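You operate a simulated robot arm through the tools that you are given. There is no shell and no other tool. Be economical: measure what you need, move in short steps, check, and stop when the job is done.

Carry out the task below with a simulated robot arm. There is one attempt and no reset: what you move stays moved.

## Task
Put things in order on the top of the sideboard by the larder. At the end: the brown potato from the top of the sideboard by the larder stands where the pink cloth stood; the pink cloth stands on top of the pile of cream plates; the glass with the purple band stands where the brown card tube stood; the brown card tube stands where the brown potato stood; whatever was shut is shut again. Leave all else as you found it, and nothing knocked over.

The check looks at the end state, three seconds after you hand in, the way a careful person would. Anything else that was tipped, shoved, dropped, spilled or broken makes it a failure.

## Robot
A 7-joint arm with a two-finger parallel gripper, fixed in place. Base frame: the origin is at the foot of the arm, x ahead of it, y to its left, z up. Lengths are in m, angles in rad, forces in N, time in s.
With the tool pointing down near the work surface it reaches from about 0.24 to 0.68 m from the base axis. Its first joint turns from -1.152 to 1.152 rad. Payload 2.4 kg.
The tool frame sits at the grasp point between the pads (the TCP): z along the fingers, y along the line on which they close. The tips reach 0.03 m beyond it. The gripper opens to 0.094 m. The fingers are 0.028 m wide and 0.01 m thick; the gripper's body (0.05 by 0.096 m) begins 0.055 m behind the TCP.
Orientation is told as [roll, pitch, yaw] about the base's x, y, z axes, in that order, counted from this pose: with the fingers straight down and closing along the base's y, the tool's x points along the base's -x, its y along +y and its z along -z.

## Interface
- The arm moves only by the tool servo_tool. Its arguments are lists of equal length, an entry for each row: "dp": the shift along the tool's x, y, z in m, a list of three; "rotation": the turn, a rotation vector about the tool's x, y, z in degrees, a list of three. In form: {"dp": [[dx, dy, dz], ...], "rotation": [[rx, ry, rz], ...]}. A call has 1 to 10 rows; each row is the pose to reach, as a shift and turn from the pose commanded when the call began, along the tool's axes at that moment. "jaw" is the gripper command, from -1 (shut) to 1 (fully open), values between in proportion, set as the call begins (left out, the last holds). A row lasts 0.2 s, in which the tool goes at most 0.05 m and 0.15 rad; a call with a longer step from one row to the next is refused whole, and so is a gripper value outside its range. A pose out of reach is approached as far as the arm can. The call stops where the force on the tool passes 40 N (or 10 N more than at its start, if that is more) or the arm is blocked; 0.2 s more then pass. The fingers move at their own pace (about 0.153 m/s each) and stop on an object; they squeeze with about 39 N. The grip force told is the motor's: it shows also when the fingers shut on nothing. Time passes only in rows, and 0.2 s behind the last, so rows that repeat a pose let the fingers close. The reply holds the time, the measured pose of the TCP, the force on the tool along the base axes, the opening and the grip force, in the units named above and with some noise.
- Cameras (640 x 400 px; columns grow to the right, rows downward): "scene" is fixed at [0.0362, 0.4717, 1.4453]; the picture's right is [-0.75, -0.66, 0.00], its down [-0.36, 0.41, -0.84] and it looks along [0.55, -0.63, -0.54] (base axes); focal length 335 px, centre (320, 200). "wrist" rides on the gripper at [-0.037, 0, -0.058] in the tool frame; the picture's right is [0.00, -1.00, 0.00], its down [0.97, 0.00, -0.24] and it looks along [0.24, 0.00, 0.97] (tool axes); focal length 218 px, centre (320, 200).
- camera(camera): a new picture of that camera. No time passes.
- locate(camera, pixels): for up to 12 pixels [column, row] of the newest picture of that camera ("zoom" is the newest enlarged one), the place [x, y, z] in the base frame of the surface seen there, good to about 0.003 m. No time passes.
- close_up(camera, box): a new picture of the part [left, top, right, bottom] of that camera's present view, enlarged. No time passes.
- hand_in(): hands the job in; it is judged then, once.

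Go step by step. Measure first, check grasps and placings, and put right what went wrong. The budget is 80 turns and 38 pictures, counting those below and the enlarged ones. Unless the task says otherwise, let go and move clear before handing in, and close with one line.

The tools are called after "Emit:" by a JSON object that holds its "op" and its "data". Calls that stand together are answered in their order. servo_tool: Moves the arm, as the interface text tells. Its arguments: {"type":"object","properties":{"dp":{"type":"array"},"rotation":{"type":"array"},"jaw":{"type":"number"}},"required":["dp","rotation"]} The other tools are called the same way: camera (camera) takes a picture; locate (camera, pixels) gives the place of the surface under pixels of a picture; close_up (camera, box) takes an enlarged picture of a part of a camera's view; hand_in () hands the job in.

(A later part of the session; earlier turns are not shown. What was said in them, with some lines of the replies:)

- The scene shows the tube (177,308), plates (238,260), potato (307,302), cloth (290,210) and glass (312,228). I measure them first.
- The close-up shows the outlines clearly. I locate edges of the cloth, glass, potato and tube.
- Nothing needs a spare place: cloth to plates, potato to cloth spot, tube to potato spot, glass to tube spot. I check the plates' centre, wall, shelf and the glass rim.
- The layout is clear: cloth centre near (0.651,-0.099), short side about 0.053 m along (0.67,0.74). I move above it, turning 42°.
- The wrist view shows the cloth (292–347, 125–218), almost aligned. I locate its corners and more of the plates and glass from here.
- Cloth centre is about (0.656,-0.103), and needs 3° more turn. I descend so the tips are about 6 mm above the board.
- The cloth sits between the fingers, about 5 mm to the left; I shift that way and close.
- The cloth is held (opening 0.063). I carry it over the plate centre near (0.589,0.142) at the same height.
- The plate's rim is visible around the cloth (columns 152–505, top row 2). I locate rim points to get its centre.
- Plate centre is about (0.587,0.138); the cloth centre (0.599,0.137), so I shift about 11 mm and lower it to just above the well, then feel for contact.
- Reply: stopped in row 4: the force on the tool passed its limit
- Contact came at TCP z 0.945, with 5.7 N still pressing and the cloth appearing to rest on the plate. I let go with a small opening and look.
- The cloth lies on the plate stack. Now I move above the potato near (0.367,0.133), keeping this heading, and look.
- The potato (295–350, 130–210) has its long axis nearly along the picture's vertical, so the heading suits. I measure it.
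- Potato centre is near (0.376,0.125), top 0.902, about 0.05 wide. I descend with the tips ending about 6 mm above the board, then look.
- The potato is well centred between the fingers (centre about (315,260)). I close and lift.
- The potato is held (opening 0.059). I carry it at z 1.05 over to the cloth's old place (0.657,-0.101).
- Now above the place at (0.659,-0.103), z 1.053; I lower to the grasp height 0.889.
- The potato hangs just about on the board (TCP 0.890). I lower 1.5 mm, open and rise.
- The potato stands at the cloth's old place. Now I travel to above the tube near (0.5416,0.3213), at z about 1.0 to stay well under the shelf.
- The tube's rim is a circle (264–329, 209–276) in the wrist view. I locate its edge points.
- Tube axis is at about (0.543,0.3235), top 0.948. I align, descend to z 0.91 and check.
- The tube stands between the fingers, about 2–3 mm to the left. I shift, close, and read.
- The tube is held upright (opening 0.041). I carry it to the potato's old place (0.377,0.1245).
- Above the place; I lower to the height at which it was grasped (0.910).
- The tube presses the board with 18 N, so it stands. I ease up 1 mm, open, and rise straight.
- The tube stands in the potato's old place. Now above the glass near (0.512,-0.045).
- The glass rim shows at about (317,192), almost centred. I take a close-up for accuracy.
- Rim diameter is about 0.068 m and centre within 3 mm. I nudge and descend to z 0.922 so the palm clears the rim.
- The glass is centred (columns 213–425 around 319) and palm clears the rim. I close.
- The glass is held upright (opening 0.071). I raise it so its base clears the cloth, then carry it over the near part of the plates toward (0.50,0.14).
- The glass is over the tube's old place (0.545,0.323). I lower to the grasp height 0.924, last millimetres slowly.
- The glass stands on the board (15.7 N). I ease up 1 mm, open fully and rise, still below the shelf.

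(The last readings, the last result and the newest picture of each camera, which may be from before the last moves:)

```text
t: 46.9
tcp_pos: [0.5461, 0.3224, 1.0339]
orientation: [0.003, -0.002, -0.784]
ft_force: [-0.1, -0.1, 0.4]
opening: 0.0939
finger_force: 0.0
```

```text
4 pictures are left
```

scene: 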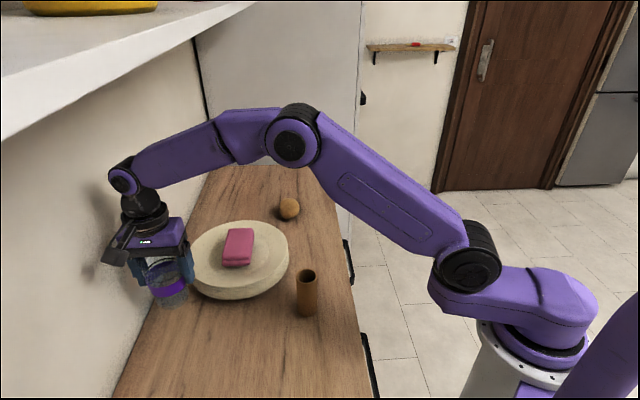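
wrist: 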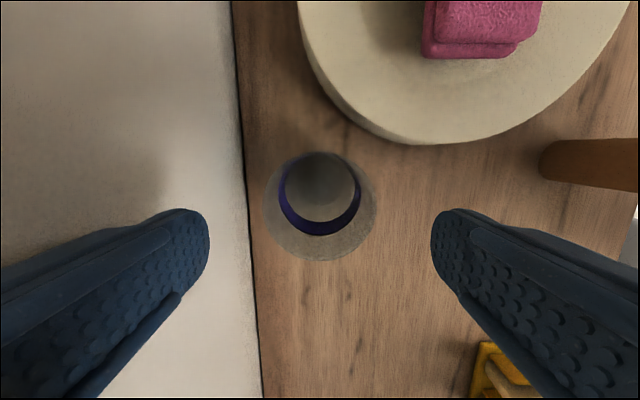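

The glass stands free at the tube's old place. I move the arm clear and take a final look.

Emit:
{"op": "servo_tool", "data": {"dp": [[-0.012, -0.04, -0.005], [-0.024, -0.08, -0.01], [-0.035, -0.12, -0.02], [-0.047, -0.16, -0.03], [-0.059, -0.2, -0.04], [-0.07, -0.24, -0.05], [-0.09, -0.28, -0.06], [-0.1, -0.32, -0.06], [-0.1, -0.32, -0.06]], "rotation": [[0, 0, 0], [0, 0, 0], [0, 0, 0], [0, 0, 0], [0, 0, 0], [0, 0, 0], [0, 0, 0], [0, 0, 0], [0, 0, 0]]}}

Emit:
{"op": "camera", "data": {"camera": "scene"}}

Emit:
{"op": "close_up", "data": {"camera": "scene", "box": [130, 170, 350, 345]}}

```text
t: 48.9
tcp_pos: [0.3881, 0.026, 1.0924]
orientation: [0.002, -0.001, -0.784]
ft_force: [0.5, -0.6, -0.6]
opening: 0.094
finger_force: 0.1
```

```text
3 pictures are left
```

scene: 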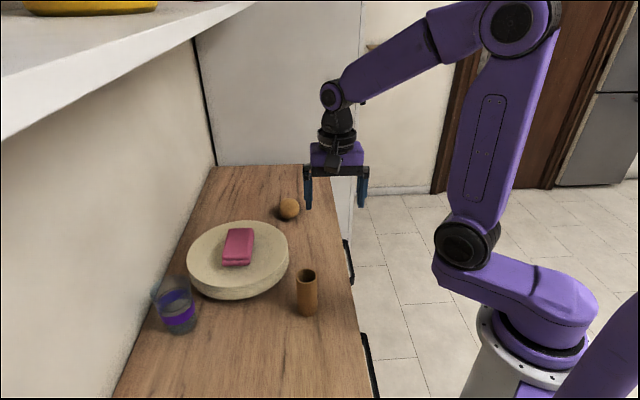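

```text
2.29 times, centred on (240, 258) of scene
```

zoom: 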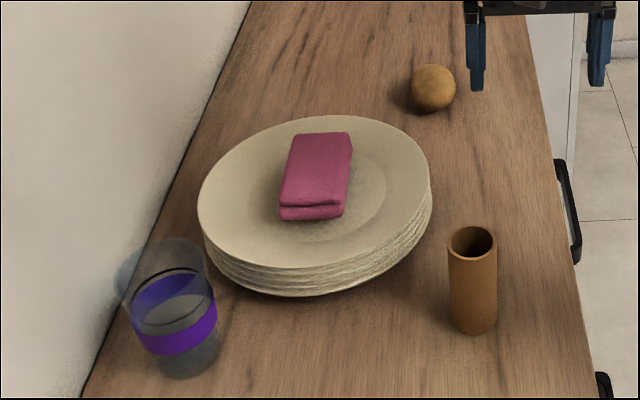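

The final pictures show the potato at the cloth's old place, the cloth on the plates, the tube at the potato's place and the glass at the tube's, all standing. Nothing was opened and the arm is clear, so I hand in.

Emit:
{"op": "hand_in", "data": {}}

```text
The job is handed in.
```

The four things are in their new places on the sideboard, all upright. I saw nothing else moved, and I opened nothing, so there was nothing to shut again.
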